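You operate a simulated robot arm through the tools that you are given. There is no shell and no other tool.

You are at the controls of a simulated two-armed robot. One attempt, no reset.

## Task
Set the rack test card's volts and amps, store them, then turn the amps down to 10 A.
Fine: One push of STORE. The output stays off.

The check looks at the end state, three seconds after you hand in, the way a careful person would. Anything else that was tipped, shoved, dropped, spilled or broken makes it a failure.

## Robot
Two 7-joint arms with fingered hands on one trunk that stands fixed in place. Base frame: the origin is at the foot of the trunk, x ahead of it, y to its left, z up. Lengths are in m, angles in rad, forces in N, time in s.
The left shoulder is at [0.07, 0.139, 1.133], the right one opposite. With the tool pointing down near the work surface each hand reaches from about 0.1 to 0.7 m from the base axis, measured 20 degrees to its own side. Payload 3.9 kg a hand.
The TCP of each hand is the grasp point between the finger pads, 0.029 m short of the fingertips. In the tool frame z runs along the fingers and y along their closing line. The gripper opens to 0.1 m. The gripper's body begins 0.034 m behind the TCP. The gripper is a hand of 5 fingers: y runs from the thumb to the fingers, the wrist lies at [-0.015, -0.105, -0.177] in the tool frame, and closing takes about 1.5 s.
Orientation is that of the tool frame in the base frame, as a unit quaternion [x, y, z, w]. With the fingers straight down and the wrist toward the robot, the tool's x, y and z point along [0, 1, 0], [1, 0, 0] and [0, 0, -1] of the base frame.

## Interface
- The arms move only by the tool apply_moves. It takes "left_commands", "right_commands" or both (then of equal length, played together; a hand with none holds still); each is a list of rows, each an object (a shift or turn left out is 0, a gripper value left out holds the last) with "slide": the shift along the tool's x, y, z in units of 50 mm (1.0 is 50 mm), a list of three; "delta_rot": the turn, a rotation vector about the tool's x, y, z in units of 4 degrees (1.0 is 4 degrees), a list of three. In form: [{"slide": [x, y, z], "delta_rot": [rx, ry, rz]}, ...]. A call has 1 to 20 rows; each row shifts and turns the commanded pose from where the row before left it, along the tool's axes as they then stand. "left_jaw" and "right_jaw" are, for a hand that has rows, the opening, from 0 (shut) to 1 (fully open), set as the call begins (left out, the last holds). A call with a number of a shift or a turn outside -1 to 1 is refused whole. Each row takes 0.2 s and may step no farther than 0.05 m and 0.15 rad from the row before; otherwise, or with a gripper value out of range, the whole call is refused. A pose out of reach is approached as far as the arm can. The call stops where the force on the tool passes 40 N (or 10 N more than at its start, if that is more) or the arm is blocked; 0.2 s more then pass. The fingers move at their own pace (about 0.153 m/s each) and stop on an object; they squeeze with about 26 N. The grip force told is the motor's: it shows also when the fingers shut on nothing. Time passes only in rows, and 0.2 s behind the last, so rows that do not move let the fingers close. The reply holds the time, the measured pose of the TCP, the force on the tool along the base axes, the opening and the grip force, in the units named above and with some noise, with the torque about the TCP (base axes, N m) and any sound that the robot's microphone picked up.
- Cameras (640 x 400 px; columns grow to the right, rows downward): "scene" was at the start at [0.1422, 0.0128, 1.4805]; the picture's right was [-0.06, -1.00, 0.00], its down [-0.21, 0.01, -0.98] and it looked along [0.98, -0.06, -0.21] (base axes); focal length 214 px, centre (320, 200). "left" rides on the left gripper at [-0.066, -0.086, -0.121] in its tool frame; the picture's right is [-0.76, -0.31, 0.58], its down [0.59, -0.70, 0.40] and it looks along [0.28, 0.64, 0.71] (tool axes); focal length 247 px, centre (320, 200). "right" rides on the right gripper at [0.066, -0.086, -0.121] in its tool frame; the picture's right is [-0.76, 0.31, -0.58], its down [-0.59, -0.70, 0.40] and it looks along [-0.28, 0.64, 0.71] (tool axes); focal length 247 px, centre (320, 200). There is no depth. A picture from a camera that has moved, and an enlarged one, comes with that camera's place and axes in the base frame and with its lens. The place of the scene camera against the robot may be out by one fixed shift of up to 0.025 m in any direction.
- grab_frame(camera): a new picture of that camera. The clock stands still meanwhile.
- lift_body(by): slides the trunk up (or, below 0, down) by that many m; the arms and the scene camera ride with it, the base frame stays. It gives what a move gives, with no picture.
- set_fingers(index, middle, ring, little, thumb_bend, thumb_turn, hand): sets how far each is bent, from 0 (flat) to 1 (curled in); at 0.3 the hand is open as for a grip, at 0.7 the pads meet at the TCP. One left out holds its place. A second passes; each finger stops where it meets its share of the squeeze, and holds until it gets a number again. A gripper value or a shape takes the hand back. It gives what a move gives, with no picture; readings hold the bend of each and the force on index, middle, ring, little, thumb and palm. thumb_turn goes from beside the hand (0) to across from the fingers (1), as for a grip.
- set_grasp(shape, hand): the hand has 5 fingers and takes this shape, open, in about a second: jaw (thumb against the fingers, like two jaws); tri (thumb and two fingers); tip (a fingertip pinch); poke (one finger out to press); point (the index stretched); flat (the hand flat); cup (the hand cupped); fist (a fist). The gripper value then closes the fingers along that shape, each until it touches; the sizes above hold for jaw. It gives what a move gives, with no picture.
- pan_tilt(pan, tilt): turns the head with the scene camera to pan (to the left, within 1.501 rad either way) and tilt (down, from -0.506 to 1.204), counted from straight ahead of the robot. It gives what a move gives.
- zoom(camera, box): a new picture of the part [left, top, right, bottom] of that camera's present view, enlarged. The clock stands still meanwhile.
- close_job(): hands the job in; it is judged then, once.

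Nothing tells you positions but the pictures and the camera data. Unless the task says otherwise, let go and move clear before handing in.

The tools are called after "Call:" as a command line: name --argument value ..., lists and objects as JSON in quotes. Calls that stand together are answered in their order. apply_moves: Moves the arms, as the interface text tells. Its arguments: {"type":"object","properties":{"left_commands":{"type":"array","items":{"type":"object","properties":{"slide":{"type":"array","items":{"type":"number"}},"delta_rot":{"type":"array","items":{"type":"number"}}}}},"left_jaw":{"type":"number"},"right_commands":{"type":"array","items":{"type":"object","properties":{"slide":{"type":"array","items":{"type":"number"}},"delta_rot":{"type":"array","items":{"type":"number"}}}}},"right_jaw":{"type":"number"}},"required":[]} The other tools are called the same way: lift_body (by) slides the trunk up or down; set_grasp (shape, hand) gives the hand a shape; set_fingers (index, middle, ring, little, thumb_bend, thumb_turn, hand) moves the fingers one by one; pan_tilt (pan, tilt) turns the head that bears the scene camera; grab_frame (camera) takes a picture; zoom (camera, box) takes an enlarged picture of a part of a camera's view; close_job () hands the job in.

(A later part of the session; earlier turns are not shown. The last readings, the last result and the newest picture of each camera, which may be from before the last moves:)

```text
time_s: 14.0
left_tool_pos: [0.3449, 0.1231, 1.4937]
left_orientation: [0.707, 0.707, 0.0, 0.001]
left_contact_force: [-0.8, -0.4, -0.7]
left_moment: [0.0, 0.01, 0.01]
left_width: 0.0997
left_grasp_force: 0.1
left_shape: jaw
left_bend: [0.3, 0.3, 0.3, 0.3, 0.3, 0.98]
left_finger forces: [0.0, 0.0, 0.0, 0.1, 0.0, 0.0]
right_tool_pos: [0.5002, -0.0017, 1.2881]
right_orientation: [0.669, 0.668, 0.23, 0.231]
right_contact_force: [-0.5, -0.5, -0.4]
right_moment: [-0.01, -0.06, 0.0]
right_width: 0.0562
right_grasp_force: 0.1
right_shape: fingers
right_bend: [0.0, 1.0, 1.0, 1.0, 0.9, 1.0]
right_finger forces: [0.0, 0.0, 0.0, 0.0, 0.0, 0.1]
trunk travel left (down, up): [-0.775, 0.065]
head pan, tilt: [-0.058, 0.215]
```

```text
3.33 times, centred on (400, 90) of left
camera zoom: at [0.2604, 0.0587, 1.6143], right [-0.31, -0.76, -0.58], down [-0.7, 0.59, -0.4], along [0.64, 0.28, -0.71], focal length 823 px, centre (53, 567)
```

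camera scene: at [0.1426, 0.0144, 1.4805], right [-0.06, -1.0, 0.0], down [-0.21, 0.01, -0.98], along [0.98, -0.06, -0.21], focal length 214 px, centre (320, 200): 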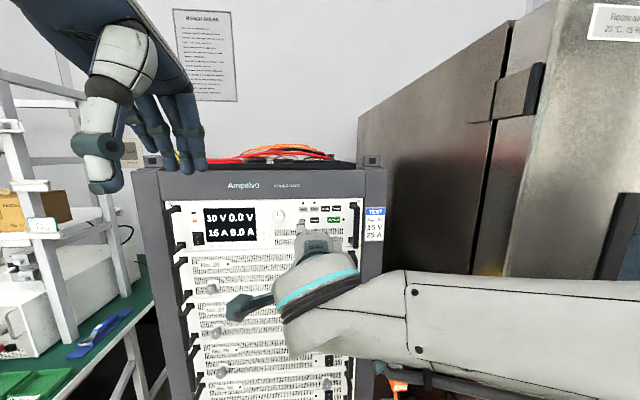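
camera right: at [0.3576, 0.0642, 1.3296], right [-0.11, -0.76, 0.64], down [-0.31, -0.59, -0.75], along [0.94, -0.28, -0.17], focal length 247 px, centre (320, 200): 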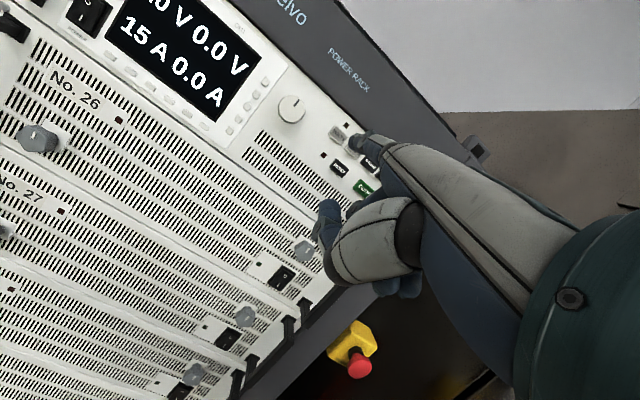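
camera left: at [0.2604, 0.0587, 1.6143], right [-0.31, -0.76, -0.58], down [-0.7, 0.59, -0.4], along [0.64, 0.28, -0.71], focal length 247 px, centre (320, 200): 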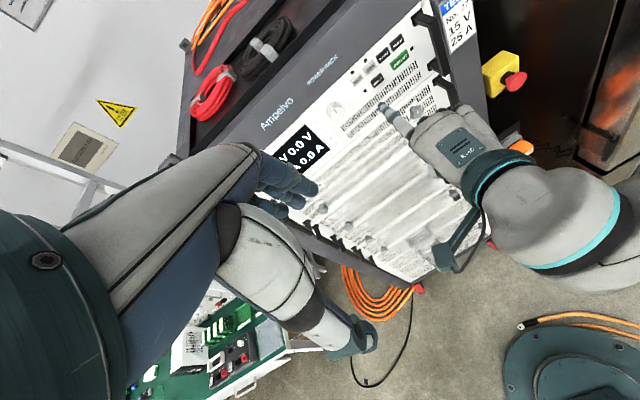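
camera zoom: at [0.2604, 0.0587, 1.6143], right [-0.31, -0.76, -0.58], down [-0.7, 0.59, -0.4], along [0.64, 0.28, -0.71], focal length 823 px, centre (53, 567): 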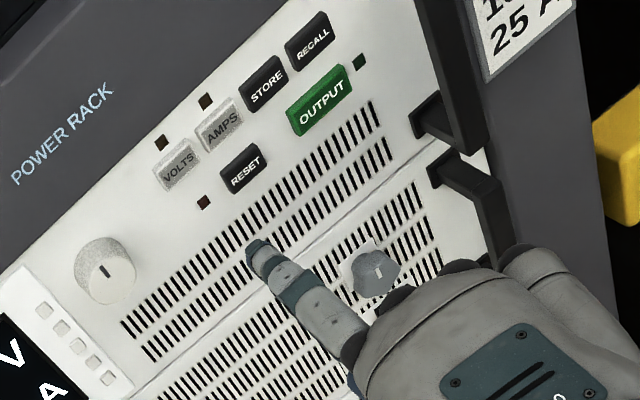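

Triangulating both hand cameras puts the fingertip at about (0.575, 0.009, 1.350) and VOLTS at (0.665, 0.0075, 1.352). I'll advance 70 mm straight forward and check again.

Call:
apply_moves --right_commands '[{"slide": [-0.015, 0.38, 0.27]}, {"slide": [-0.015, 0.38, 0.27]}, {"slide": [0, 0.368, 0.287]}]'

Call:
zoom --camera "scene" --box '[260, 190, 360, 253]'

Call:
zoom --camera "right" --box '[270, 80, 430, 220]'

Call:
zoom --camera "left" --box '[320, 30, 480, 150]'

```text
time_s: 14.8
left_tool_pos: [0.3454, 0.1229, 1.4945]
left_orientation: [0.707, 0.707, 0.0, 0.001]
left_contact_force: [-0.5, -0.4, 0.2]
left_moment: [-0.03, 0.02, 0.0]
left_width: 0.0994
left_grasp_force: 0.1
left_shape: jaw
left_bend: [0.3, 0.3, 0.3, 0.3, 0.3, 0.98]
left_finger forces: [0.0, 0.0, 0.1, 0.0, 0.0, 0.0]
right_tool_pos: [0.571, -0.0054, 1.2918]
right_orientation: [0.668, 0.668, 0.231, 0.231]
right_contact_force: [0.3, -0.1, 0.0]
right_moment: [0.03, 0.01, -0.01]
right_width: 0.0565
right_grasp_force: 0.2
right_shape: fingers
right_bend: [0.0, 1.0, 1.0, 1.0, 0.9, 1.0]
right_finger forces: [0.0, 0.0, 0.0, 0.0, 0.0, 0.0]
trunk travel left (down, up): [-0.775, 0.065]
head pan, tilt: [-0.058, 0.215]
```

```text
6.35 times, centred on (310, 222) of scene
camera zoom: at [0.1427, 0.0131, 1.4805], right [-0.06, -1.0, 0.0], down [-0.21, 0.01, -0.98], along [0.98, -0.06, -0.21], focal length 1362 px, centre (384, 64)
```

zoom: 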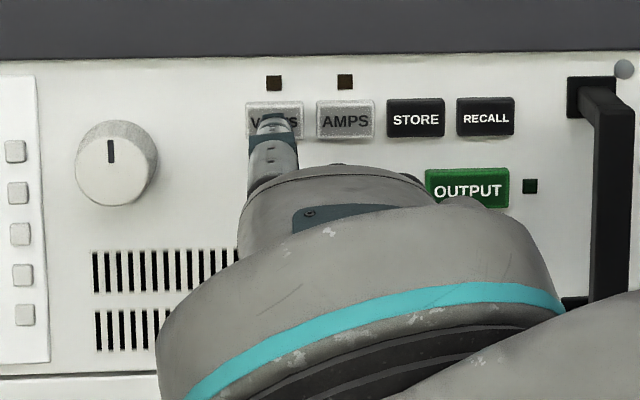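

```text
2.86 times, centred on (350, 150) of right
camera zoom: at [0.4289, 0.0614, 1.3342], right [-0.11, -0.76, 0.64], down [-0.31, -0.59, -0.75], along [0.94, -0.28, -0.17], focal length 706 px, centre (234, 343)
```

zoom: 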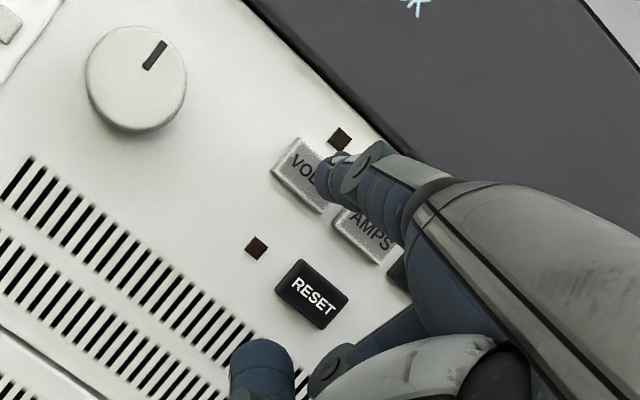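

```text
3.33 times, centred on (400, 90) of left
camera zoom: at [0.2606, 0.0572, 1.6142], right [-0.31, -0.76, -0.58], down [-0.7, 0.59, -0.4], along [0.64, 0.28, -0.71], focal length 823 px, centre (53, 567)
```

zoom: 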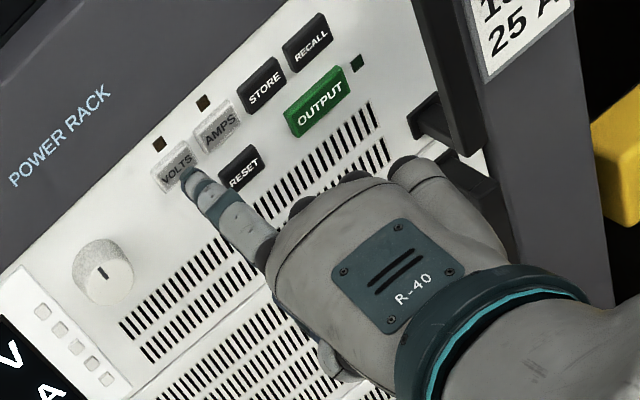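

The fingertip is in front of VOLTS, about 20 mm away. I'll push forward in small steps, watching force and sound.

Call:
apply_moves --right_commands '[{"slide": [0, 0.063, 0.0493]}, {"slide": [0, 0.063, 0.0493]}, {"slide": [0, 0.0394, 0.0308]}, {"slide": [0, 0.0394, 0.0308]}]'

Call:
zoom --camera "right" --box '[270, 80, 430, 220]'

Call:
zoom --camera "left" --box '[320, 30, 480, 150]'

```text
time_s: 15.8
left_tool_pos: [0.3462, 0.1224, 1.4936]
left_orientation: [0.707, 0.707, 0.0, 0.001]
left_contact_force: [0.5, -0.3, 0.4]
left_moment: [0.02, 0.05, -0.03]
left_width: 0.0998
left_grasp_force: 0.2
left_shape: jaw
left_bend: [0.3, 0.3, 0.3, 0.3, 0.3, 0.98]
left_finger forces: [0.0, 0.0, 0.0, 0.0, 0.0, 0.0]
right_tool_pos: [0.584, -0.0037, 1.2913]
right_orientation: [0.669, 0.668, 0.23, 0.23]
right_contact_force: [0.2, -0.4, 0.2]
right_moment: [0.0, 0.0, -0.01]
right_width: 0.0566
right_grasp_force: 0.0
right_shape: fingers
right_bend: [0.0, 1.0, 1.0, 1.0, 0.9, 1.0]
right_finger forces: [0.1, 0.0, 0.0, 0.0, 0.0, 0.0]
trunk travel left (down, up): [-0.775, 0.065]
head pan, tilt: [-0.058, 0.215]
```

```text
2.86 times, centred on (350, 150) of right
camera zoom: at [0.4414, 0.0614, 1.3334], right [-0.11, -0.76, 0.64], down [-0.31, -0.59, -0.75], along [0.94, -0.28, -0.17], focal length 706 px, centre (234, 343)
```

zoom: 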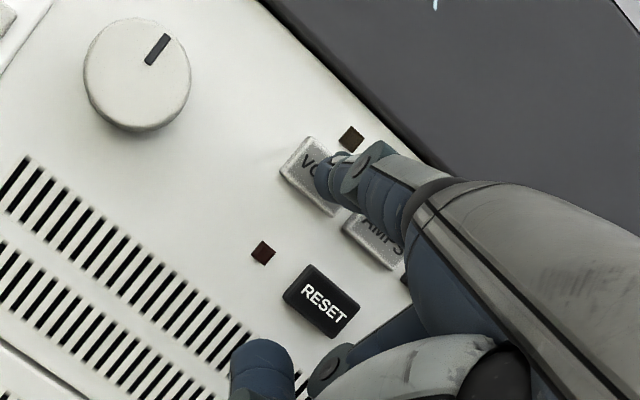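

```text
3.33 times, centred on (400, 90) of left
camera zoom: at [0.2601, 0.0571, 1.6143], right [-0.31, -0.76, -0.58], down [-0.7, 0.59, -0.4], along [0.64, 0.28, -0.71], focal length 823 px, centre (53, 567)
```

zoom: 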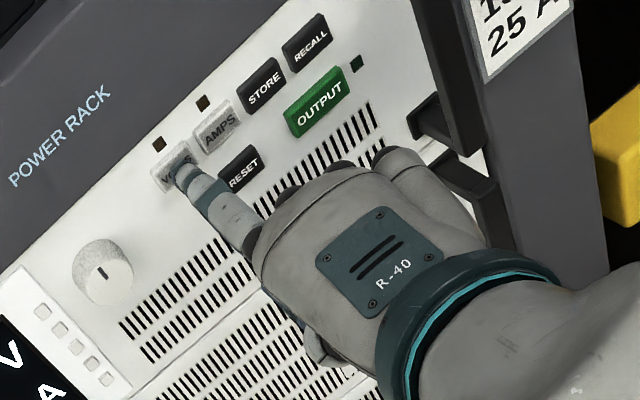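

No contact yet. I'll keep advancing in 2 mm steps.

Call:
apply_moves --right_commands '[{"slide": [0, 0.0315, 0.0246]}, {"slide": [0, 0.0315, 0.0246]}, {"slide": [0, 0.0315, 0.0246]}]'

Call:
zoom --camera "scene" --box '[190, 190, 360, 253]'

```text
time_s: 16.6
left_tool_pos: [0.3448, 0.1218, 1.494]
left_orientation: [0.707, 0.707, -0.001, 0.0]
left_contact_force: [0.2, 0.3, -0.3]
left_moment: [0.03, 0.02, 0.01]
left_width: 0.0999
left_grasp_force: 0.1
left_shape: jaw
left_bend: [0.3, 0.3, 0.3, 0.3, 0.3, 0.98]
left_finger forces: [0.1, 0.1, 0.0, 0.1, 0.1, 0.0]
right_tool_pos: [0.5908, -0.0042, 1.2916]
right_orientation: [0.669, 0.669, 0.23, 0.23]
right_contact_force: [0.2, 0.4, -0.3]
right_moment: [-0.02, -0.02, 0.04]
right_width: 0.0564
right_grasp_force: 0.5
right_shape: fingers
right_bend: [0.0, 1.0, 1.0, 1.0, 0.9, 1.0]
right_finger forces: [0.5, 0.1, 0.1, 0.0, 0.0, 0.0]
trunk travel left (down, up): [-0.775, 0.065]
head pan, tilt: [-0.058, 0.215]
```

```text
3.76 times, centred on (275, 222) of scene
camera zoom: at [0.1419, 0.0128, 1.4805], right [-0.06, -1.0, 0.0], down [-0.21, 0.01, -0.98], along [0.98, -0.06, -0.21], focal length 807 px, centre (489, 119)
```

zoom: 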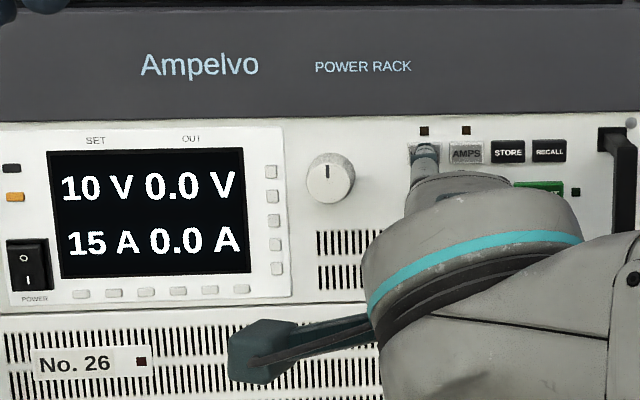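

The index shows 0.5 N, so first contact. I'll push a few more millimetres.

Call:
apply_moves --right_commands '[{"slide": [0, 0.0236, 0.0185]}, {"slide": [0, 0.0236, 0.0185]}]'

Call:
zoom --camera "scene" --box '[190, 190, 360, 253]'

```text
time_s: 17.2
left_tool_pos: [0.3441, 0.1221, 1.4934]
left_orientation: [0.707, 0.707, 0.001, 0.002]
left_contact_force: [0.0, -0.3, -0.4]
left_moment: [-0.01, -0.02, 0.01]
left_width: 0.0998
left_grasp_force: 0.1
left_shape: jaw
left_bend: [0.3, 0.3, 0.3, 0.3, 0.3, 0.98]
left_finger forces: [0.0, 0.0, 0.0, 0.0, 0.0, 0.1]
right_tool_pos: [0.5924, -0.0047, 1.2917]
right_orientation: [0.669, 0.668, 0.231, 0.231]
right_contact_force: [-3.4, -0.8, 0.5]
right_moment: [0.0, -0.2, 0.01]
right_width: 0.0562
right_grasp_force: 2.0
right_shape: fingers
right_bend: [0.0, 1.0, 1.0, 1.0, 0.9, 1.0]
right_finger forces: [3.3, 0.1, 0.0, 0.0, 0.0, 0.0]
trunk travel left (down, up): [-0.775, 0.065]
head pan, tilt: [-0.058, 0.215]
heard: click
```

```text
3.76 times, centred on (275, 222) of scene
camera zoom: at [0.141, 0.0126, 1.4806], right [-0.06, -1.0, 0.0], down [-0.21, 0.01, -0.98], along [0.98, -0.06, -0.21], focal length 807 px, centre (489, 119)
```

zoom: 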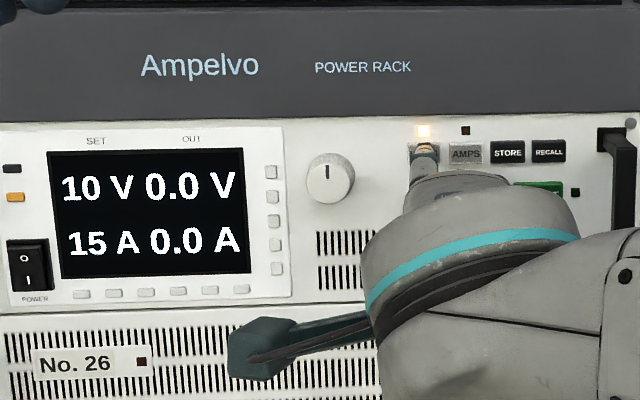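

Click heard, the VOLTS lamp is lit and the display is unchanged. Next I'll back off, bring the hand's pitch level (tool z straight ahead), and try the "tri" pinch shape for the knob.

Call:
apply_moves --right_commands '[{"slide": [0, -0.709, -0.554]}, {"slide": [0, -0.709, -0.554]}, {"slide": [0, -0.3, -0.25]}, {"delta_rot": [-1, 0, 0]}, {"delta_rot": [-1, 0, 0]}, {"delta_rot": [-1, 0, 0]}, {"delta_rot": [-1, 0, 0]}, {"delta_rot": [-1, 0, 0]}, {"delta_rot": [-1, 0, 0]}, {"delta_rot": [-1, 0, 0]}, {"delta_rot": [-1, 0, 0]}, {"delta_rot": [-1, 0, 0]}, {"delta_rot": [-1, 0, 0]}, {"delta_rot": [-1, 0, 0]}, {"delta_rot": [-1, 0, 0]}, {"delta_rot": [-1, 0, 0]}]'

Call:
set_grasp --hand "right" --shape "tri"

Call:
grab_frame --camera "scene"

Call:
grab_frame --camera "right"

Call:
grab_frame --camera "left"

```text
time_s: 20.6
left_tool_pos: [0.3464, 0.1215, 1.4924]
left_orientation: [0.707, 0.708, 0.001, 0.001]
left_contact_force: [-0.7, -0.4, 0.0]
left_moment: [-0.01, 0.04, 0.0]
left_width: 0.0998
left_grasp_force: 0.2
left_shape: jaw
left_bend: [0.3, 0.3, 0.3, 0.3, 0.3, 0.98]
left_finger forces: [0.0, 0.0, 0.0, 0.0, 0.0, 0.0]
right_tool_pos: [0.4837, -0.0052, 1.2912]
right_orientation: [0.499, 0.5, 0.502, 0.499]
right_contact_force: [0.3, 0.2, -0.5]
right_moment: [0.0, -0.04, 0.02]
right_width: 0.0561
right_grasp_force: 0.0
right_shape: fingers
right_bend: [0.0, 1.0, 1.0, 1.0, 0.9, 1.0]
right_finger forces: [0.0, 0.1, 0.0, 0.0, 0.0, 0.1]
trunk travel left (down, up): [-0.775, 0.065]
head pan, tilt: [-0.058, 0.215]
```

```text
time_s: 21.5
left_tool_pos: [0.3447, 0.1216, 1.4931]
left_orientation: [0.707, 0.707, 0.0, 0.001]
left_contact_force: [0.2, 0.0, -0.2]
left_moment: [0.01, 0.0, 0.03]
left_width: 0.0999
left_grasp_force: 0.1
left_shape: jaw
left_bend: [0.3, 0.3, 0.3, 0.3, 0.3, 0.98]
left_finger forces: [0.0, 0.0, 0.0, 0.1, 0.0, 0.0]
right_tool_pos: [0.4845, -0.0042, 1.2932]
right_orientation: [0.499, 0.501, 0.501, 0.5]
right_contact_force: [-1.0, 0.3, 1.0]
right_moment: [0.02, 0.01, -0.01]
right_width: 0.0995
right_grasp_force: 0.1
right_shape: tri
right_bend: [0.3, 0.3, 0.99, 0.99, 0.3, 0.98]
right_finger forces: [0.0, 0.1, 0.0, 0.0, 0.0, 0.0]
trunk travel left (down, up): [-0.775, 0.065]
head pan, tilt: [-0.058, 0.215]
```

```text
taken
camera scene: at [0.1422, 0.0127, 1.4805], right [-0.06, -1.0, 0.0], down [-0.21, 0.01, -0.98], along [0.98, -0.06, -0.21], focal length 214 px, centre (320, 200)
```

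scene: 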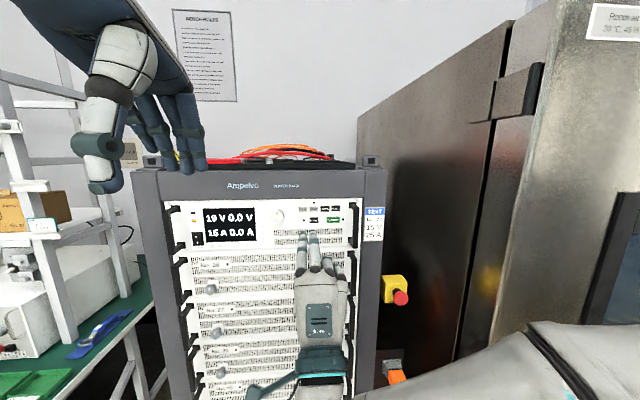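

```text
taken
camera right: at [0.3618, 0.0612, 1.2061], right [-0.58, -0.76, 0.31], down [0.4, -0.59, -0.7], along [0.71, -0.28, 0.64], focal length 247 px, centre (320, 200)
```

right: 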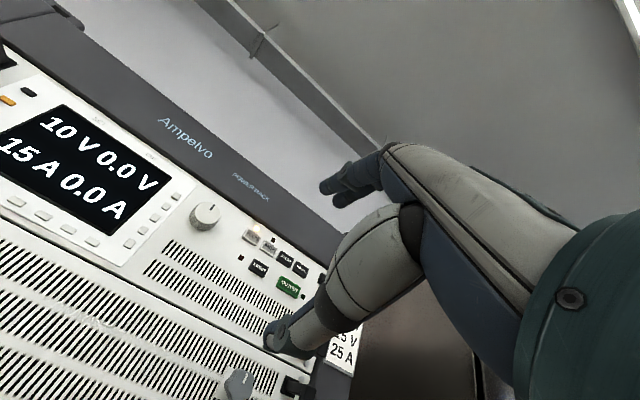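

```text
taken
camera left: at [0.26, 0.0569, 1.6144], right [-0.31, -0.76, -0.58], down [-0.7, 0.59, -0.4], along [0.64, 0.28, -0.71], focal length 247 px, centre (320, 200)
```

left: 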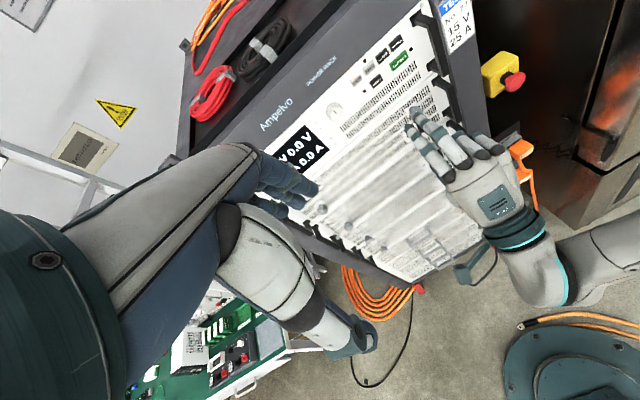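

The tri shape leaves thumb below and index+middle above, straddling the tool axis. I'll line up the grasp point with the knob axis (about y 0.068, z 1.337), still short of it, and check.

Call:
apply_moves --right_commands '[{"slide": [0.487, 0.3, 0.573]}, {"slide": [0.487, 0.3, 0.573]}, {"slide": [0.487, 0.3, 0.573]}]'

Call:
zoom --camera "scene" --box '[190, 170, 350, 270]'

Call:
grab_frame --camera "right"

Call:
zoom --camera "left" --box '[260, 30, 460, 170]'

```text
time_s: 22.3
left_tool_pos: [0.3453, 0.1243, 1.4928]
left_orientation: [0.707, 0.707, 0.0, 0.002]
left_contact_force: [0.4, -0.2, 0.7]
left_moment: [0.0, -0.02, -0.01]
left_width: 0.0997
left_grasp_force: 0.1
left_shape: jaw
left_bend: [0.3, 0.3, 0.3, 0.3, 0.3, 0.98]
left_finger forces: [0.1, 0.0, 0.0, 0.0, 0.0, 0.0]
right_tool_pos: [0.5697, 0.0702, 1.3362]
right_orientation: [0.499, 0.501, 0.5, 0.501]
right_contact_force: [0.4, 1.0, 0.4]
right_moment: [-0.02, 0.0, -0.04]
right_width: 0.1
right_grasp_force: 0.0
right_shape: tri
right_bend: [0.3, 0.3, 0.99, 0.99, 0.3, 0.98]
right_finger forces: [0.0, 0.0, 0.0, 0.1, 0.0, 0.0]
trunk travel left (down, up): [-0.775, 0.065]
head pan, tilt: [-0.058, 0.215]
```

```text
4.00 times, centred on (270, 220) of scene
camera zoom: at [0.1427, 0.0141, 1.4804], right [-0.06, -1.0, 0.0], down [-0.21, 0.01, -0.98], along [0.98, -0.06, -0.21], focal length 858 px, centre (520, 120)
```

zoom: 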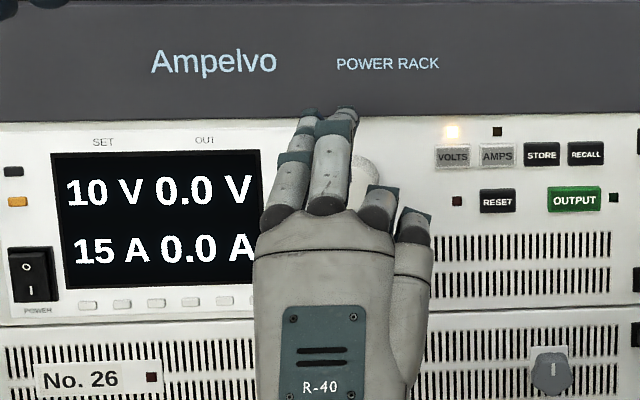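

```text
taken
camera right: at [0.4475, 0.1364, 1.2503], right [-0.58, -0.76, 0.31], down [0.4, -0.59, -0.7], along [0.71, -0.28, 0.64], focal length 247 px, centre (320, 200)
```

right: 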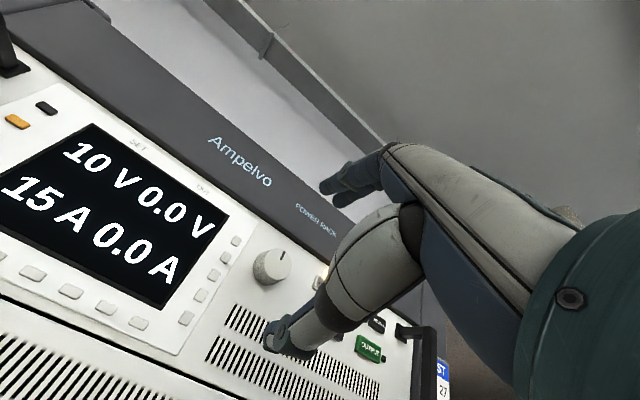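

```text
2.86 times, centred on (360, 100) of left
camera zoom: at [0.2606, 0.0583, 1.6142], right [-0.31, -0.76, -0.58], down [-0.7, 0.59, -0.4], along [0.64, 0.28, -0.71], focal length 706 px, centre (206, 486)
```

zoom: 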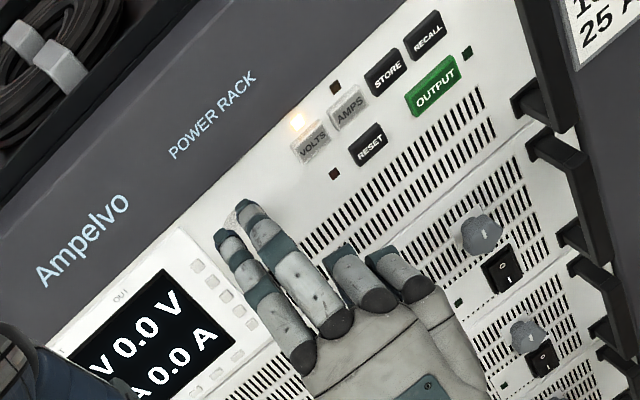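

The grasp point is aligned with the knob axis within about 2 mm and the display stays in view. I'll advance until the open fingers straddle the knob.

Call:
apply_moves --right_commands '[{"slide": [0, 0.02, 0.5]}, {"slide": [0, 0, 0.5]}, {"slide": [0, 0, 0.2]}]'

Call:
zoom --camera "scene" --box '[190, 170, 350, 270]'

Call:
zoom --camera "right" --box '[220, 120, 440, 380]'

Call:
zoom --camera "left" --box '[260, 30, 460, 170]'

```text
time_s: 23.1
left_tool_pos: [0.3448, 0.122, 1.4939]
left_orientation: [0.707, 0.707, 0.0, 0.001]
left_contact_force: [-0.1, 1.2, 1.1]
left_moment: [-0.01, -0.01, -0.02]
left_width: 0.0997
left_grasp_force: 0.1
left_shape: jaw
left_bend: [0.3, 0.3, 0.3, 0.3, 0.3, 0.98]
left_finger forces: [0.0, 0.0, 0.1, 0.0, 0.0, 0.0]
right_tool_pos: [0.6307, 0.0679, 1.3391]
right_orientation: [0.499, 0.5, 0.501, 0.5]
right_contact_force: [0.0, 0.2, -0.1]
right_moment: [0.0, 0.0, 0.01]
right_width: 0.1001
right_grasp_force: 0.0
right_shape: tri
right_bend: [0.3, 0.3, 0.99, 0.99, 0.3, 0.98]
right_finger forces: [0.0, 0.0, 0.0, 0.0, 0.0, 0.0]
trunk travel left (down, up): [-0.775, 0.065]
head pan, tilt: [-0.058, 0.215]
```

```text
4.00 times, centred on (270, 220) of scene
camera zoom: at [0.1419, 0.0125, 1.4806], right [-0.06, -1.0, 0.0], down [-0.21, 0.01, -0.98], along [0.98, -0.06, -0.21], focal length 858 px, centre (520, 120)
```

zoom: 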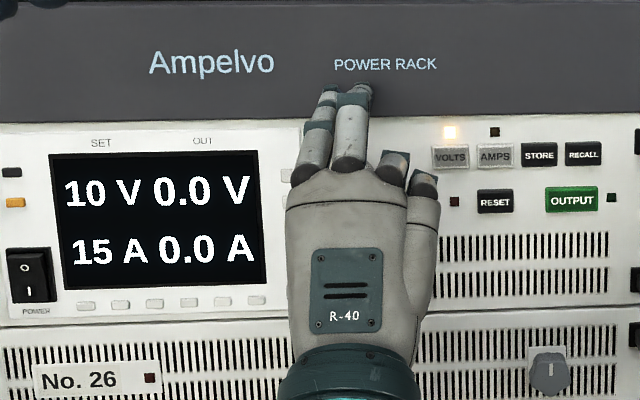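

```text
1.54 times, centred on (330, 250) of right
camera zoom: at [0.5077, 0.1338, 1.2529], right [-0.58, -0.76, 0.31], down [0.4, -0.59, -0.7], along [0.71, -0.28, 0.64], focal length 380 px, centre (305, 123)
```

zoom: 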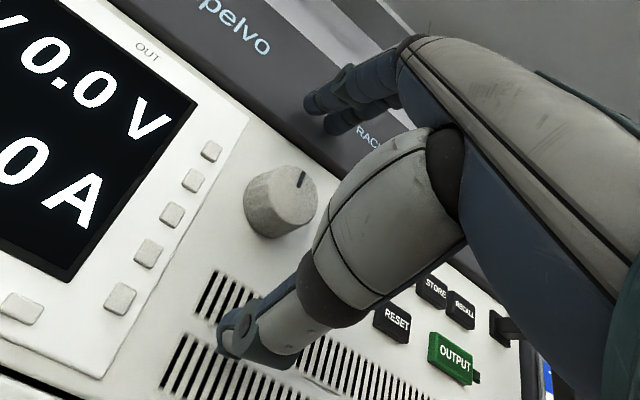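

```text
2.86 times, centred on (360, 100) of left
camera zoom: at [0.2597, 0.0566, 1.6144], right [-0.31, -0.76, -0.58], down [-0.7, 0.59, -0.4], along [0.64, 0.28, -0.71], focal length 706 px, centre (206, 486)
```

zoom: 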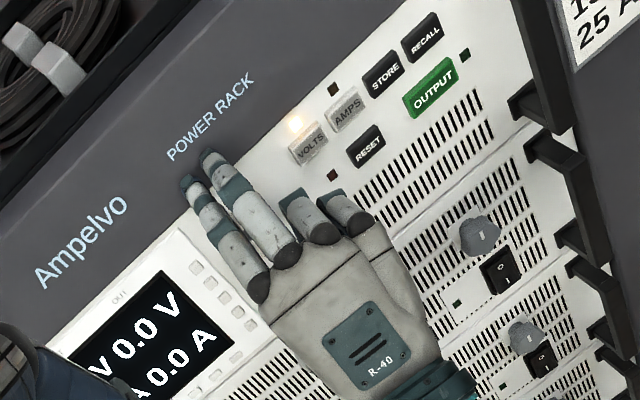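

Fingers straddle the knob. I'll partly close, advance 6 mm more, and then check before gripping.

Call:
apply_moves --right_commands '[{}, {}, {"slide": [0.02, 0, 0.06]}, {"slide": [0, 0, 0.06]}]' --right_jaw 0.5

Call:
zoom --camera "right" --box '[220, 120, 440, 380]'

Call:
zoom --camera "left" --box '[260, 30, 420, 150]'

Call:
zoom --camera "scene" --box '[190, 170, 350, 270]'

```text
time_s: 24.1
left_tool_pos: [0.3452, 0.1227, 1.4942]
left_orientation: [0.707, 0.708, 0.0, 0.0]
left_contact_force: [0.2, -0.3, -0.4]
left_moment: [-0.01, -0.01, 0.0]
left_width: 0.0998
left_grasp_force: 0.1
left_shape: jaw
left_bend: [0.3, 0.3, 0.3, 0.3, 0.3, 0.98]
left_finger forces: [0.0, 0.1, 0.1, 0.1, 0.0, 0.0]
right_tool_pos: [0.6365, 0.0689, 1.339]
right_orientation: [0.5, 0.5, 0.5, 0.5]
right_contact_force: [0.6, -0.3, -0.5]
right_moment: [0.03, -0.02, 0.0]
right_width: 0.0505
right_grasp_force: 0.1
right_shape: tri
right_bend: [0.4, 0.42, 0.99, 0.99, 0.35, 1.0]
right_finger forces: [0.1, 0.0, 0.0, 0.0, 0.0, 0.0]
trunk travel left (down, up): [-0.775, 0.065]
head pan, tilt: [-0.058, 0.215]
```

```text
1.54 times, centred on (330, 250) of right
camera zoom: at [0.5146, 0.135, 1.2522], right [-0.58, -0.76, 0.31], down [0.4, -0.59, -0.7], along [0.71, -0.28, 0.64], focal length 380 px, centre (305, 123)
```

zoom: 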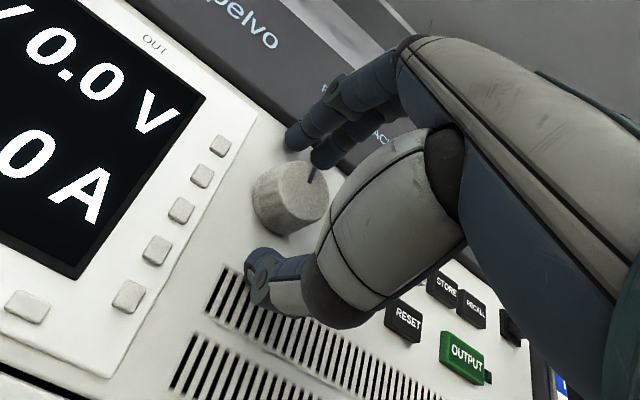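

```text
3.33 times, centred on (340, 90) of left
camera zoom: at [0.2601, 0.057, 1.6143], right [-0.31, -0.76, -0.58], down [-0.7, 0.59, -0.4], along [0.64, 0.28, -0.71], focal length 823 px, centre (253, 567)
```

zoom: 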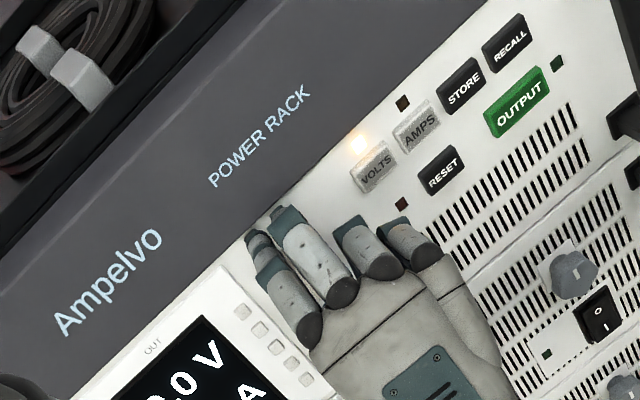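

```text
4.00 times, centred on (270, 220) of scene
camera zoom: at [0.1423, 0.0128, 1.4805], right [-0.06, -1.0, 0.0], down [-0.21, 0.01, -0.98], along [0.98, -0.06, -0.21], focal length 858 px, centre (520, 120)
```

zoom: 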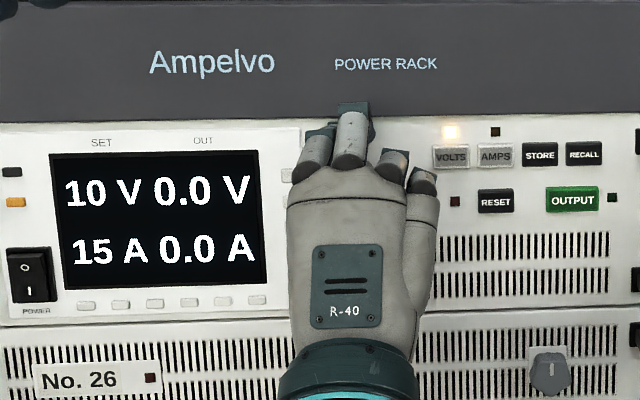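

Fingers are above and the thumb below the knob, with no contact yet. I'll close the pinch and watch the forces.

Call:
apply_moves --right_commands '[{}, {}, {}, {}, {}]' --right_jaw 0.1

Call:
zoom --camera "right" --box '[220, 120, 440, 380]'

Call:
zoom --camera "scene" --box '[190, 170, 350, 270]'

```text
time_s: 25.3
left_tool_pos: [0.3451, 0.1229, 1.493]
left_orientation: [0.707, 0.708, 0.001, 0.0]
left_contact_force: [-0.6, -0.3, 0.4]
left_moment: [-0.01, 0.0, 0.01]
left_width: 0.0999
left_grasp_force: 0.0
left_shape: jaw
left_bend: [0.3, 0.3, 0.3, 0.3, 0.3, 0.98]
left_finger forces: [0.0, 0.0, 0.0, 0.0, 0.1, 0.1]
right_tool_pos: [0.6357, 0.0685, 1.3379]
right_orientation: [0.5, 0.5, 0.5, 0.5]
right_contact_force: [0.2, 0.6, 0.9]
right_moment: [0.01, -0.01, 0.03]
right_width: 0.0202
right_grasp_force: 25.7
right_shape: tri
right_bend: [0.57, 0.57, 1.0, 1.0, 0.51, 1.0]
right_finger forces: [12.0, 11.3, 0.0, 0.0, 23.2, 0.0]
trunk travel left (down, up): [-0.775, 0.065]
head pan, tilt: [-0.058, 0.215]
```

```text
1.54 times, centred on (330, 250) of right
camera zoom: at [0.5144, 0.1349, 1.2523], right [-0.58, -0.76, 0.31], down [0.4, -0.59, -0.7], along [0.71, -0.28, 0.64], focal length 380 px, centre (305, 123)
```

zoom: 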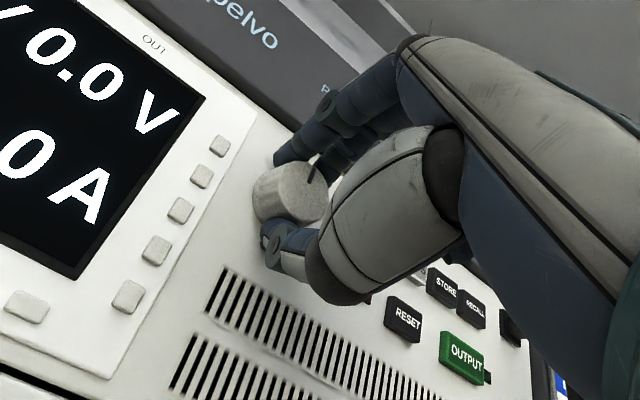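

```text
4.00 times, centred on (270, 220) of scene
camera zoom: at [0.1423, 0.0126, 1.4805], right [-0.06, -1.0, 0.0], down [-0.21, 0.01, -0.98], along [0.98, -0.06, -0.21], focal length 858 px, centre (520, 120)
```

zoom: 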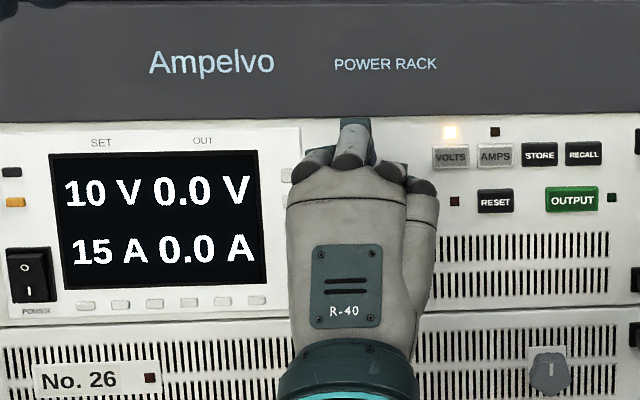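

The knob is gripped at about 26 N. I'll turn it clockwise 12° and see what the display does.

Call:
apply_moves --right_commands '[{"delta_rot": [0, 0, 1]}, {"delta_rot": [0, 0, 1]}, {"delta_rot": [0, 0, 1]}]'

Call:
zoom --camera "scene" --box '[190, 170, 350, 270]'

Call:
zoom --camera "right" --box '[220, 120, 440, 380]'

```text
time_s: 26.1
left_tool_pos: [0.3453, 0.1224, 1.4932]
left_orientation: [0.707, 0.707, 0.001, 0.001]
left_contact_force: [-0.1, -0.3, 0.0]
left_moment: [0.03, 0.01, -0.01]
left_width: 0.1
left_grasp_force: 0.0
left_shape: jaw
left_bend: [0.3, 0.3, 0.3, 0.3, 0.3, 0.98]
left_finger forces: [0.1, 0.1, 0.1, 0.1, 0.0, 0.0]
right_tool_pos: [0.6355, 0.068, 1.3389]
right_orientation: [0.55, 0.444, 0.55, 0.445]
right_contact_force: [2.9, -1.3, 1.1]
right_moment: [0.02, -0.06, -0.03]
right_width: 0.0204
right_grasp_force: 25.8
right_shape: tri
right_bend: [0.57, 0.57, 1.0, 1.0, 0.51, 1.0]
right_finger forces: [12.2, 12.0, 0.0, 0.1, 22.7, 0.0]
trunk travel left (down, up): [-0.775, 0.065]
head pan, tilt: [-0.058, 0.215]
```

```text
4.00 times, centred on (270, 220) of scene
camera zoom: at [0.1429, 0.0126, 1.4805], right [-0.06, -1.0, 0.0], down [-0.21, 0.01, -0.98], along [0.98, -0.06, -0.21], focal length 858 px, centre (520, 120)
```

zoom: 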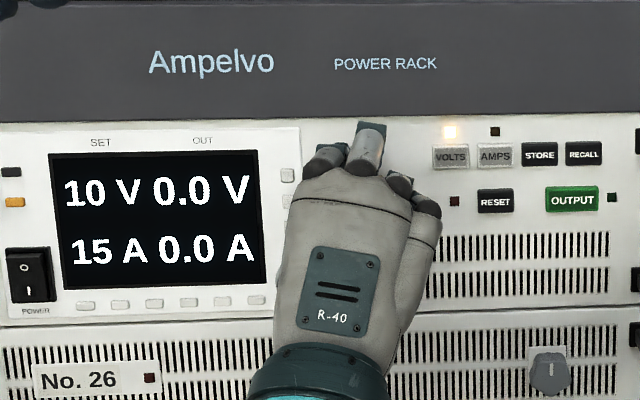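

```text
1.54 times, centred on (330, 250) of right
camera zoom: at [0.5143, 0.1517, 1.2676], right [-0.58, -0.8, 0.14], down [0.4, -0.43, -0.81], along [0.71, -0.41, 0.57], focal length 380 px, centre (305, 123)
```

zoom: 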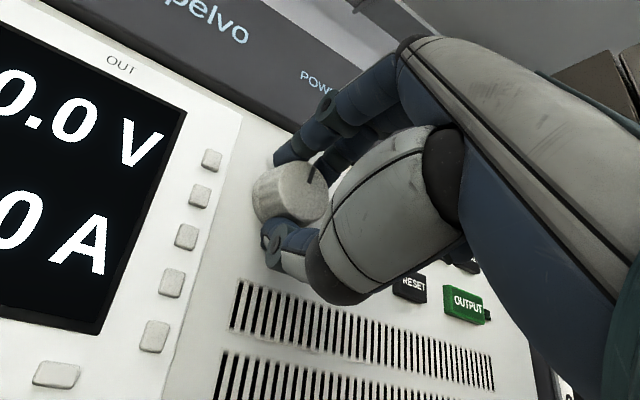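

The knob turns with the hand; there's no step yet at 12°. I'll keep turning.

Call:
apply_moves --right_commands '[{"delta_rot": [0, 0, 1]}, {"delta_rot": [0, 0, 1]}]'

Call:
zoom --camera "scene" --box '[190, 170, 350, 270]'

```text
time_s: 26.7
left_tool_pos: [0.3458, 0.1217, 1.4935]
left_orientation: [0.707, 0.707, 0.002, 0.0]
left_contact_force: [0.0, -0.2, 0.2]
left_moment: [0.0, -0.01, 0.0]
left_width: 0.0998
left_grasp_force: 0.1
left_shape: jaw
left_bend: [0.3, 0.3, 0.3, 0.3, 0.3, 0.98]
left_finger forces: [0.0, 0.0, 0.0, 0.0, 0.0, 0.0]
right_tool_pos: [0.6369, 0.069, 1.3378]
right_orientation: [0.579, 0.405, 0.579, 0.405]
right_contact_force: [4.5, -0.9, 2.0]
right_moment: [0.03, -0.04, -0.02]
right_width: 0.0198
right_grasp_force: 26.0
right_shape: tri
right_bend: [0.56, 0.57, 1.0, 1.0, 0.51, 1.0]
right_finger forces: [12.5, 12.6, 0.0, 0.1, 22.7, 0.0]
trunk travel left (down, up): [-0.775, 0.065]
head pan, tilt: [-0.058, 0.215]
```

```text
4.00 times, centred on (270, 220) of scene
camera zoom: at [0.1432, 0.0123, 1.4804], right [-0.06, -1.0, 0.0], down [-0.21, 0.01, -0.98], along [0.98, -0.06, -0.21], focal length 858 px, centre (520, 120)
```

zoom: 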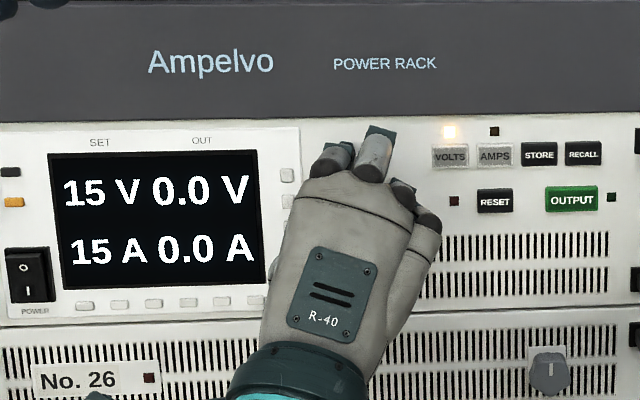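

The set volts now read 15 V, so each step is 5 V. I'll release the knob and confirm that it holds.

Call:
apply_moves --right_commands '[{}, {}, {}, {}]' --right_jaw 0.6

Call:
zoom --camera "scene" --box '[190, 170, 350, 270]'

Call:
zoom --camera "right" --box '[220, 120, 440, 380]'

```text
time_s: 27.7
left_tool_pos: [0.3456, 0.1227, 1.4934]
left_orientation: [0.707, 0.708, 0.0, 0.001]
left_contact_force: [0.4, 0.8, -0.4]
left_moment: [-0.04, 0.02, -0.01]
left_width: 0.0998
left_grasp_force: 0.0
left_shape: jaw
left_bend: [0.3, 0.3, 0.3, 0.3, 0.3, 0.98]
left_finger forces: [0.0, 0.1, 0.0, 0.0, 0.1, 0.1]
right_tool_pos: [0.6339, 0.0695, 1.3384]
right_orientation: [0.58, 0.405, 0.579, 0.406]
right_contact_force: [-0.7, -0.8, -1.9]
right_moment: [0.01, 0.04, 0.01]
right_width: 0.0593
right_grasp_force: 0.0
right_shape: tri
right_bend: [0.4, 0.39, 0.99, 0.99, 0.31, 1.0]
right_finger forces: [1.7, 0.0, 0.0, 0.0, 0.0, 0.1]
trunk travel left (down, up): [-0.775, 0.065]
head pan, tilt: [-0.058, 0.215]
```

```text
4.00 times, centred on (270, 220) of scene
camera zoom: at [0.1423, 0.013, 1.4805], right [-0.06, -1.0, 0.0], down [-0.21, 0.01, -0.98], along [0.98, -0.06, -0.21], focal length 858 px, centre (520, 120)
```

zoom: 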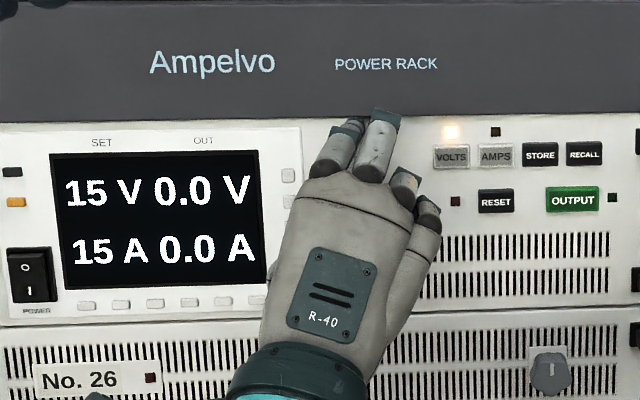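

```text
1.54 times, centred on (330, 250) of right
camera zoom: at [0.5132, 0.1615, 1.2795], right [-0.58, -0.82, 0.03], down [0.4, -0.31, -0.86], along [0.71, -0.49, 0.51], focal length 380 px, centre (305, 123)
```

zoom: 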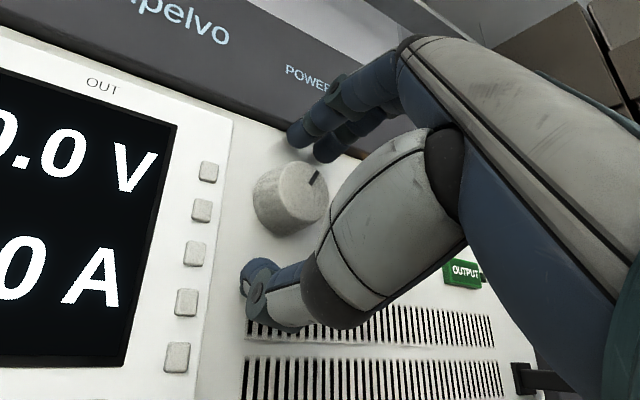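

15 V holds. Next I'll retract, undo the roll, and return to the pointing shape for AMPS.

Call:
apply_moves --right_commands '[{"slide": [0, 0, -0.5]}, {"slide": [0, 0, -1]}, {"slide": [0, 0, -1]}, {"slide": [0, 0, -0.5], "delta_rot": [0, 0, -1]}, {"delta_rot": [0, 0, -1]}, {"delta_rot": [0, 0, -1]}, {"delta_rot": [0, 0, -1]}, {"delta_rot": [0, 0, -1]}]'

Call:
set_fingers --hand "right" --index 0.0 --middle 1.0 --ring 1.0 --little 1.0 --thumb_bend 0.9 --thumb_turn 1.0

Call:
apply_moves --right_commands '[{"delta_rot": [1, 0, 0]}, {"delta_rot": [1, 0, 0]}, {"delta_rot": [1, 0, 0]}, {"delta_rot": [1, 0, 0]}, {"delta_rot": [1, 0, 0]}, {"delta_rot": [1, 0, 0]}, {"delta_rot": [1, 0, 0]}, {"delta_rot": [1, 0, 0]}, {"delta_rot": [1, 0, 0]}, {"delta_rot": [1, 0, 0]}, {"delta_rot": [1, 0, 0]}, {"delta_rot": [1, 0, 0]}, {"delta_rot": [1, 0, 0]}, {"slide": [-0.673, -0.059, 0.346]}, {"slide": [-0.673, -0.059, 0.346]}, {"slide": [-0.673, -0.059, 0.346]}]'

Call:
zoom --camera "scene" --box '[190, 170, 350, 270]'

Call:
zoom --camera "left" --box '[320, 30, 480, 150]'

```text
time_s: 29.5
left_tool_pos: [0.3451, 0.1223, 1.4941]
left_orientation: [0.708, 0.707, 0.0, 0.001]
left_contact_force: [0.4, -0.4, -0.4]
left_moment: [-0.01, -0.02, -0.03]
left_width: 0.1
left_grasp_force: 0.0
left_shape: jaw
left_bend: [0.3, 0.3, 0.3, 0.3, 0.3, 0.98]
left_finger forces: [0.1, 0.0, 0.1, 0.0, 0.0, 0.0]
right_tool_pos: [0.4853, 0.069, 1.3375]
right_orientation: [0.499, 0.5, 0.5, 0.501]
right_contact_force: [-0.5, 0.4, -0.4]
right_moment: [-0.01, 0.03, 0.0]
right_width: 0.0598
right_grasp_force: 0.1
right_shape: tri
right_bend: [0.39, 0.39, 0.99, 0.99, 0.3, 1.0]
right_finger forces: [0.0, 0.1, 0.0, 0.0, 0.1, 0.1]
trunk travel left (down, up): [-0.775, 0.065]
head pan, tilt: [-0.058, 0.215]
```

```text
time_s: 30.5
left_tool_pos: [0.344, 0.122, 1.4928]
left_orientation: [0.707, 0.707, 0.001, 0.001]
left_contact_force: [-0.9, 0.3, 0.2]
left_moment: [0.01, -0.01, -0.04]
left_width: 0.1
left_grasp_force: 0.2
left_shape: jaw
left_bend: [0.3, 0.3, 0.3, 0.3, 0.3, 0.98]
left_finger forces: [0.0, 0.0, 0.0, 0.0, 0.0, 0.0]
right_tool_pos: [0.4861, 0.0695, 1.3391]
right_orientation: [0.5, 0.5, 0.5, 0.5]
right_contact_force: [0.5, 0.4, -1.3]
right_moment: [-0.01, -0.02, 0.0]
right_width: 0.0544
right_grasp_force: 0.0
right_shape: fingers
right_bend: [0.0, 0.98, 0.99, 1.0, 0.9, 1.0]
right_finger forces: [0.0, 0.0, 0.1, 0.0, 0.1, 0.1]
trunk travel left (down, up): [-0.775, 0.065]
head pan, tilt: [-0.058, 0.215]
```

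```text
time_s: 33.9
left_tool_pos: [0.345, 0.1196, 1.4943]
left_orientation: [0.707, 0.707, 0.0, 0.0]
left_contact_force: [0.6, 0.4, 0.2]
left_moment: [0.01, 0.01, 0.01]
left_width: 0.1
left_grasp_force: 0.1
left_shape: jaw
left_bend: [0.3, 0.3, 0.3, 0.3, 0.3, 0.98]
left_finger forces: [0.0, 0.0, 0.0, 0.0, 0.0, 0.0]
right_tool_pos: [0.513, -0.0327, 1.2925]
right_orientation: [0.668, 0.669, 0.23, 0.23]
right_contact_force: [0.1, -0.2, -0.3]
right_moment: [0.01, 0.04, 0.05]
right_width: 0.0545
right_grasp_force: 0.1
right_shape: fingers
right_bend: [0.0, 0.99, 0.99, 1.0, 0.9, 1.0]
right_finger forces: [0.0, 0.0, 0.0, 0.0, 0.0, 0.0]
trunk travel left (down, up): [-0.775, 0.065]
head pan, tilt: [-0.058, 0.215]
```

```text
4.00 times, centred on (270, 220) of scene
camera zoom: at [0.1423, 0.0114, 1.4805], right [-0.06, -1.0, 0.0], down [-0.21, 0.01, -0.98], along [0.98, -0.06, -0.21], focal length 858 px, centre (520, 120)
```

zoom: 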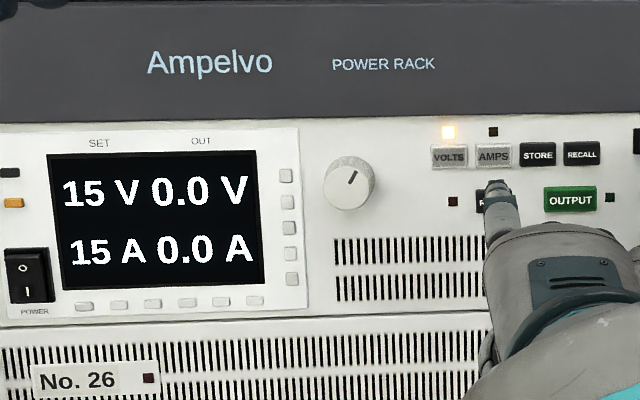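

```text
3.33 times, centred on (400, 90) of left
camera zoom: at [0.2602, 0.0554, 1.6144], right [-0.31, -0.76, -0.58], down [-0.7, 0.59, -0.4], along [0.64, 0.28, -0.71], focal length 823 px, centre (53, 567)
```

zoom: 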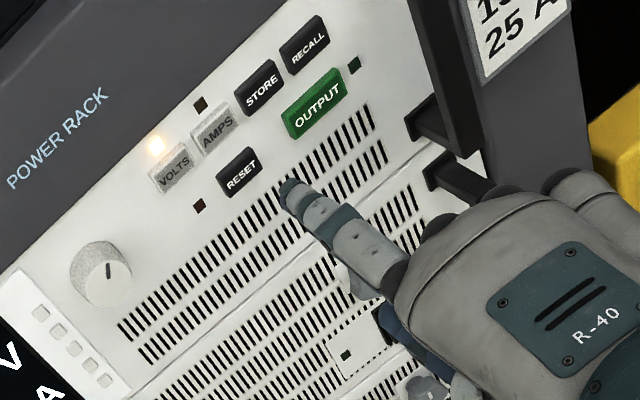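

15 V remains and the knob mark has moved clockwise. I'll advance to just short of AMPS and check the alignment.

Call:
apply_moves --right_commands '[{"slide": [0, 0.397, 0.31]}, {"slide": [0, 0.397, 0.31]}, {"slide": [0, 0.36, 0.281]}]'

Call:
zoom --camera "scene" --box '[260, 190, 360, 253]'

Call:
zoom --camera "right" --box '[270, 80, 430, 220]'

Call:
zoom --camera "left" --box '[320, 30, 480, 150]'

```text
time_s: 34.7
left_tool_pos: [0.3455, 0.1233, 1.4926]
left_orientation: [0.707, 0.707, -0.001, 0.001]
left_contact_force: [-0.2, 0.3, -0.5]
left_moment: [0.03, 0.01, 0.01]
left_width: 0.0997
left_grasp_force: 0.0
left_shape: jaw
left_bend: [0.3, 0.3, 0.3, 0.3, 0.3, 0.98]
left_finger forces: [0.0, 0.0, 0.0, 0.1, 0.1, 0.0]
right_tool_pos: [0.5852, -0.0293, 1.2915]
right_orientation: [0.669, 0.668, 0.23, 0.23]
right_contact_force: [0.5, 0.6, 0.3]
right_moment: [0.0, 0.02, 0.01]
right_width: 0.0544
right_grasp_force: 0.0
right_shape: fingers
right_bend: [0.0, 0.99, 0.99, 1.0, 0.9, 1.0]
right_finger forces: [0.1, 0.0, 0.0, 0.1, 0.1, 0.1]
trunk travel left (down, up): [-0.775, 0.065]
head pan, tilt: [-0.058, 0.215]
```

```text
6.35 times, centred on (310, 222) of scene
camera zoom: at [0.1426, 0.0136, 1.4805], right [-0.06, -1.0, 0.0], down [-0.21, 0.01, -0.98], along [0.98, -0.06, -0.21], focal length 1362 px, centre (384, 64)
```

zoom: 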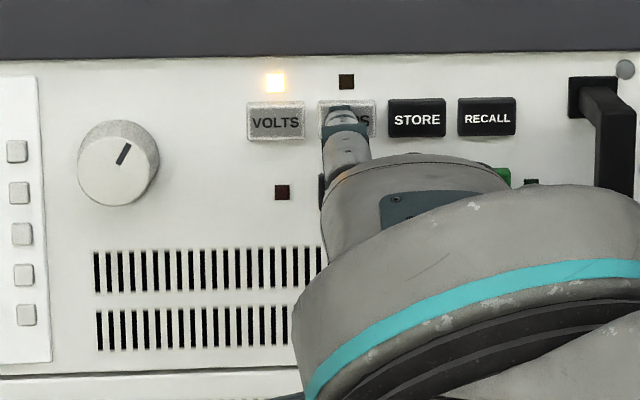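

```text
2.86 times, centred on (350, 150) of right
camera zoom: at [0.4422, 0.0364, 1.3335], right [-0.11, -0.76, 0.64], down [-0.31, -0.59, -0.75], along [0.94, -0.28, -0.17], focal length 706 px, centre (234, 343)
```

zoom: 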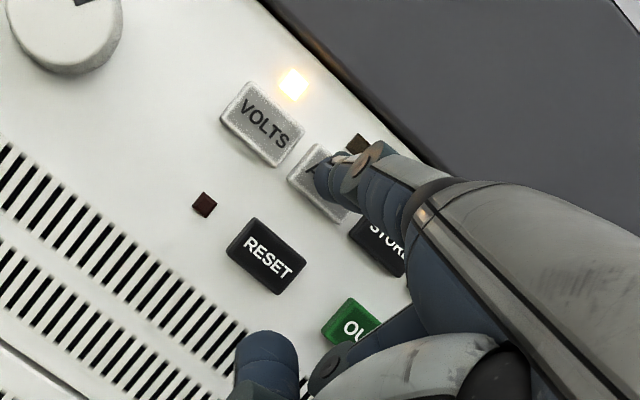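

```text
3.33 times, centred on (400, 90) of left
camera zoom: at [0.2605, 0.0578, 1.6142], right [-0.31, -0.76, -0.58], down [-0.7, 0.59, -0.4], along [0.64, 0.28, -0.71], focal length 823 px, centre (53, 567)
```

zoom: 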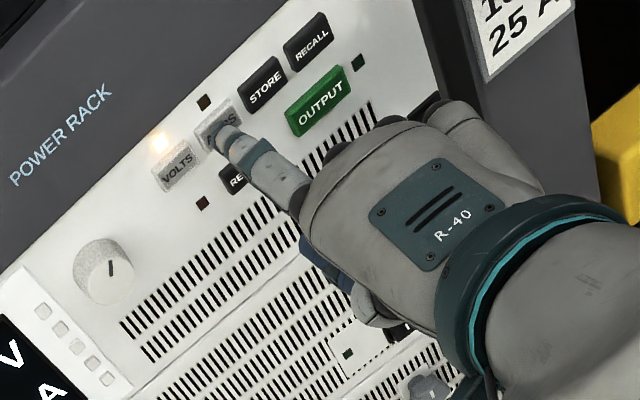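

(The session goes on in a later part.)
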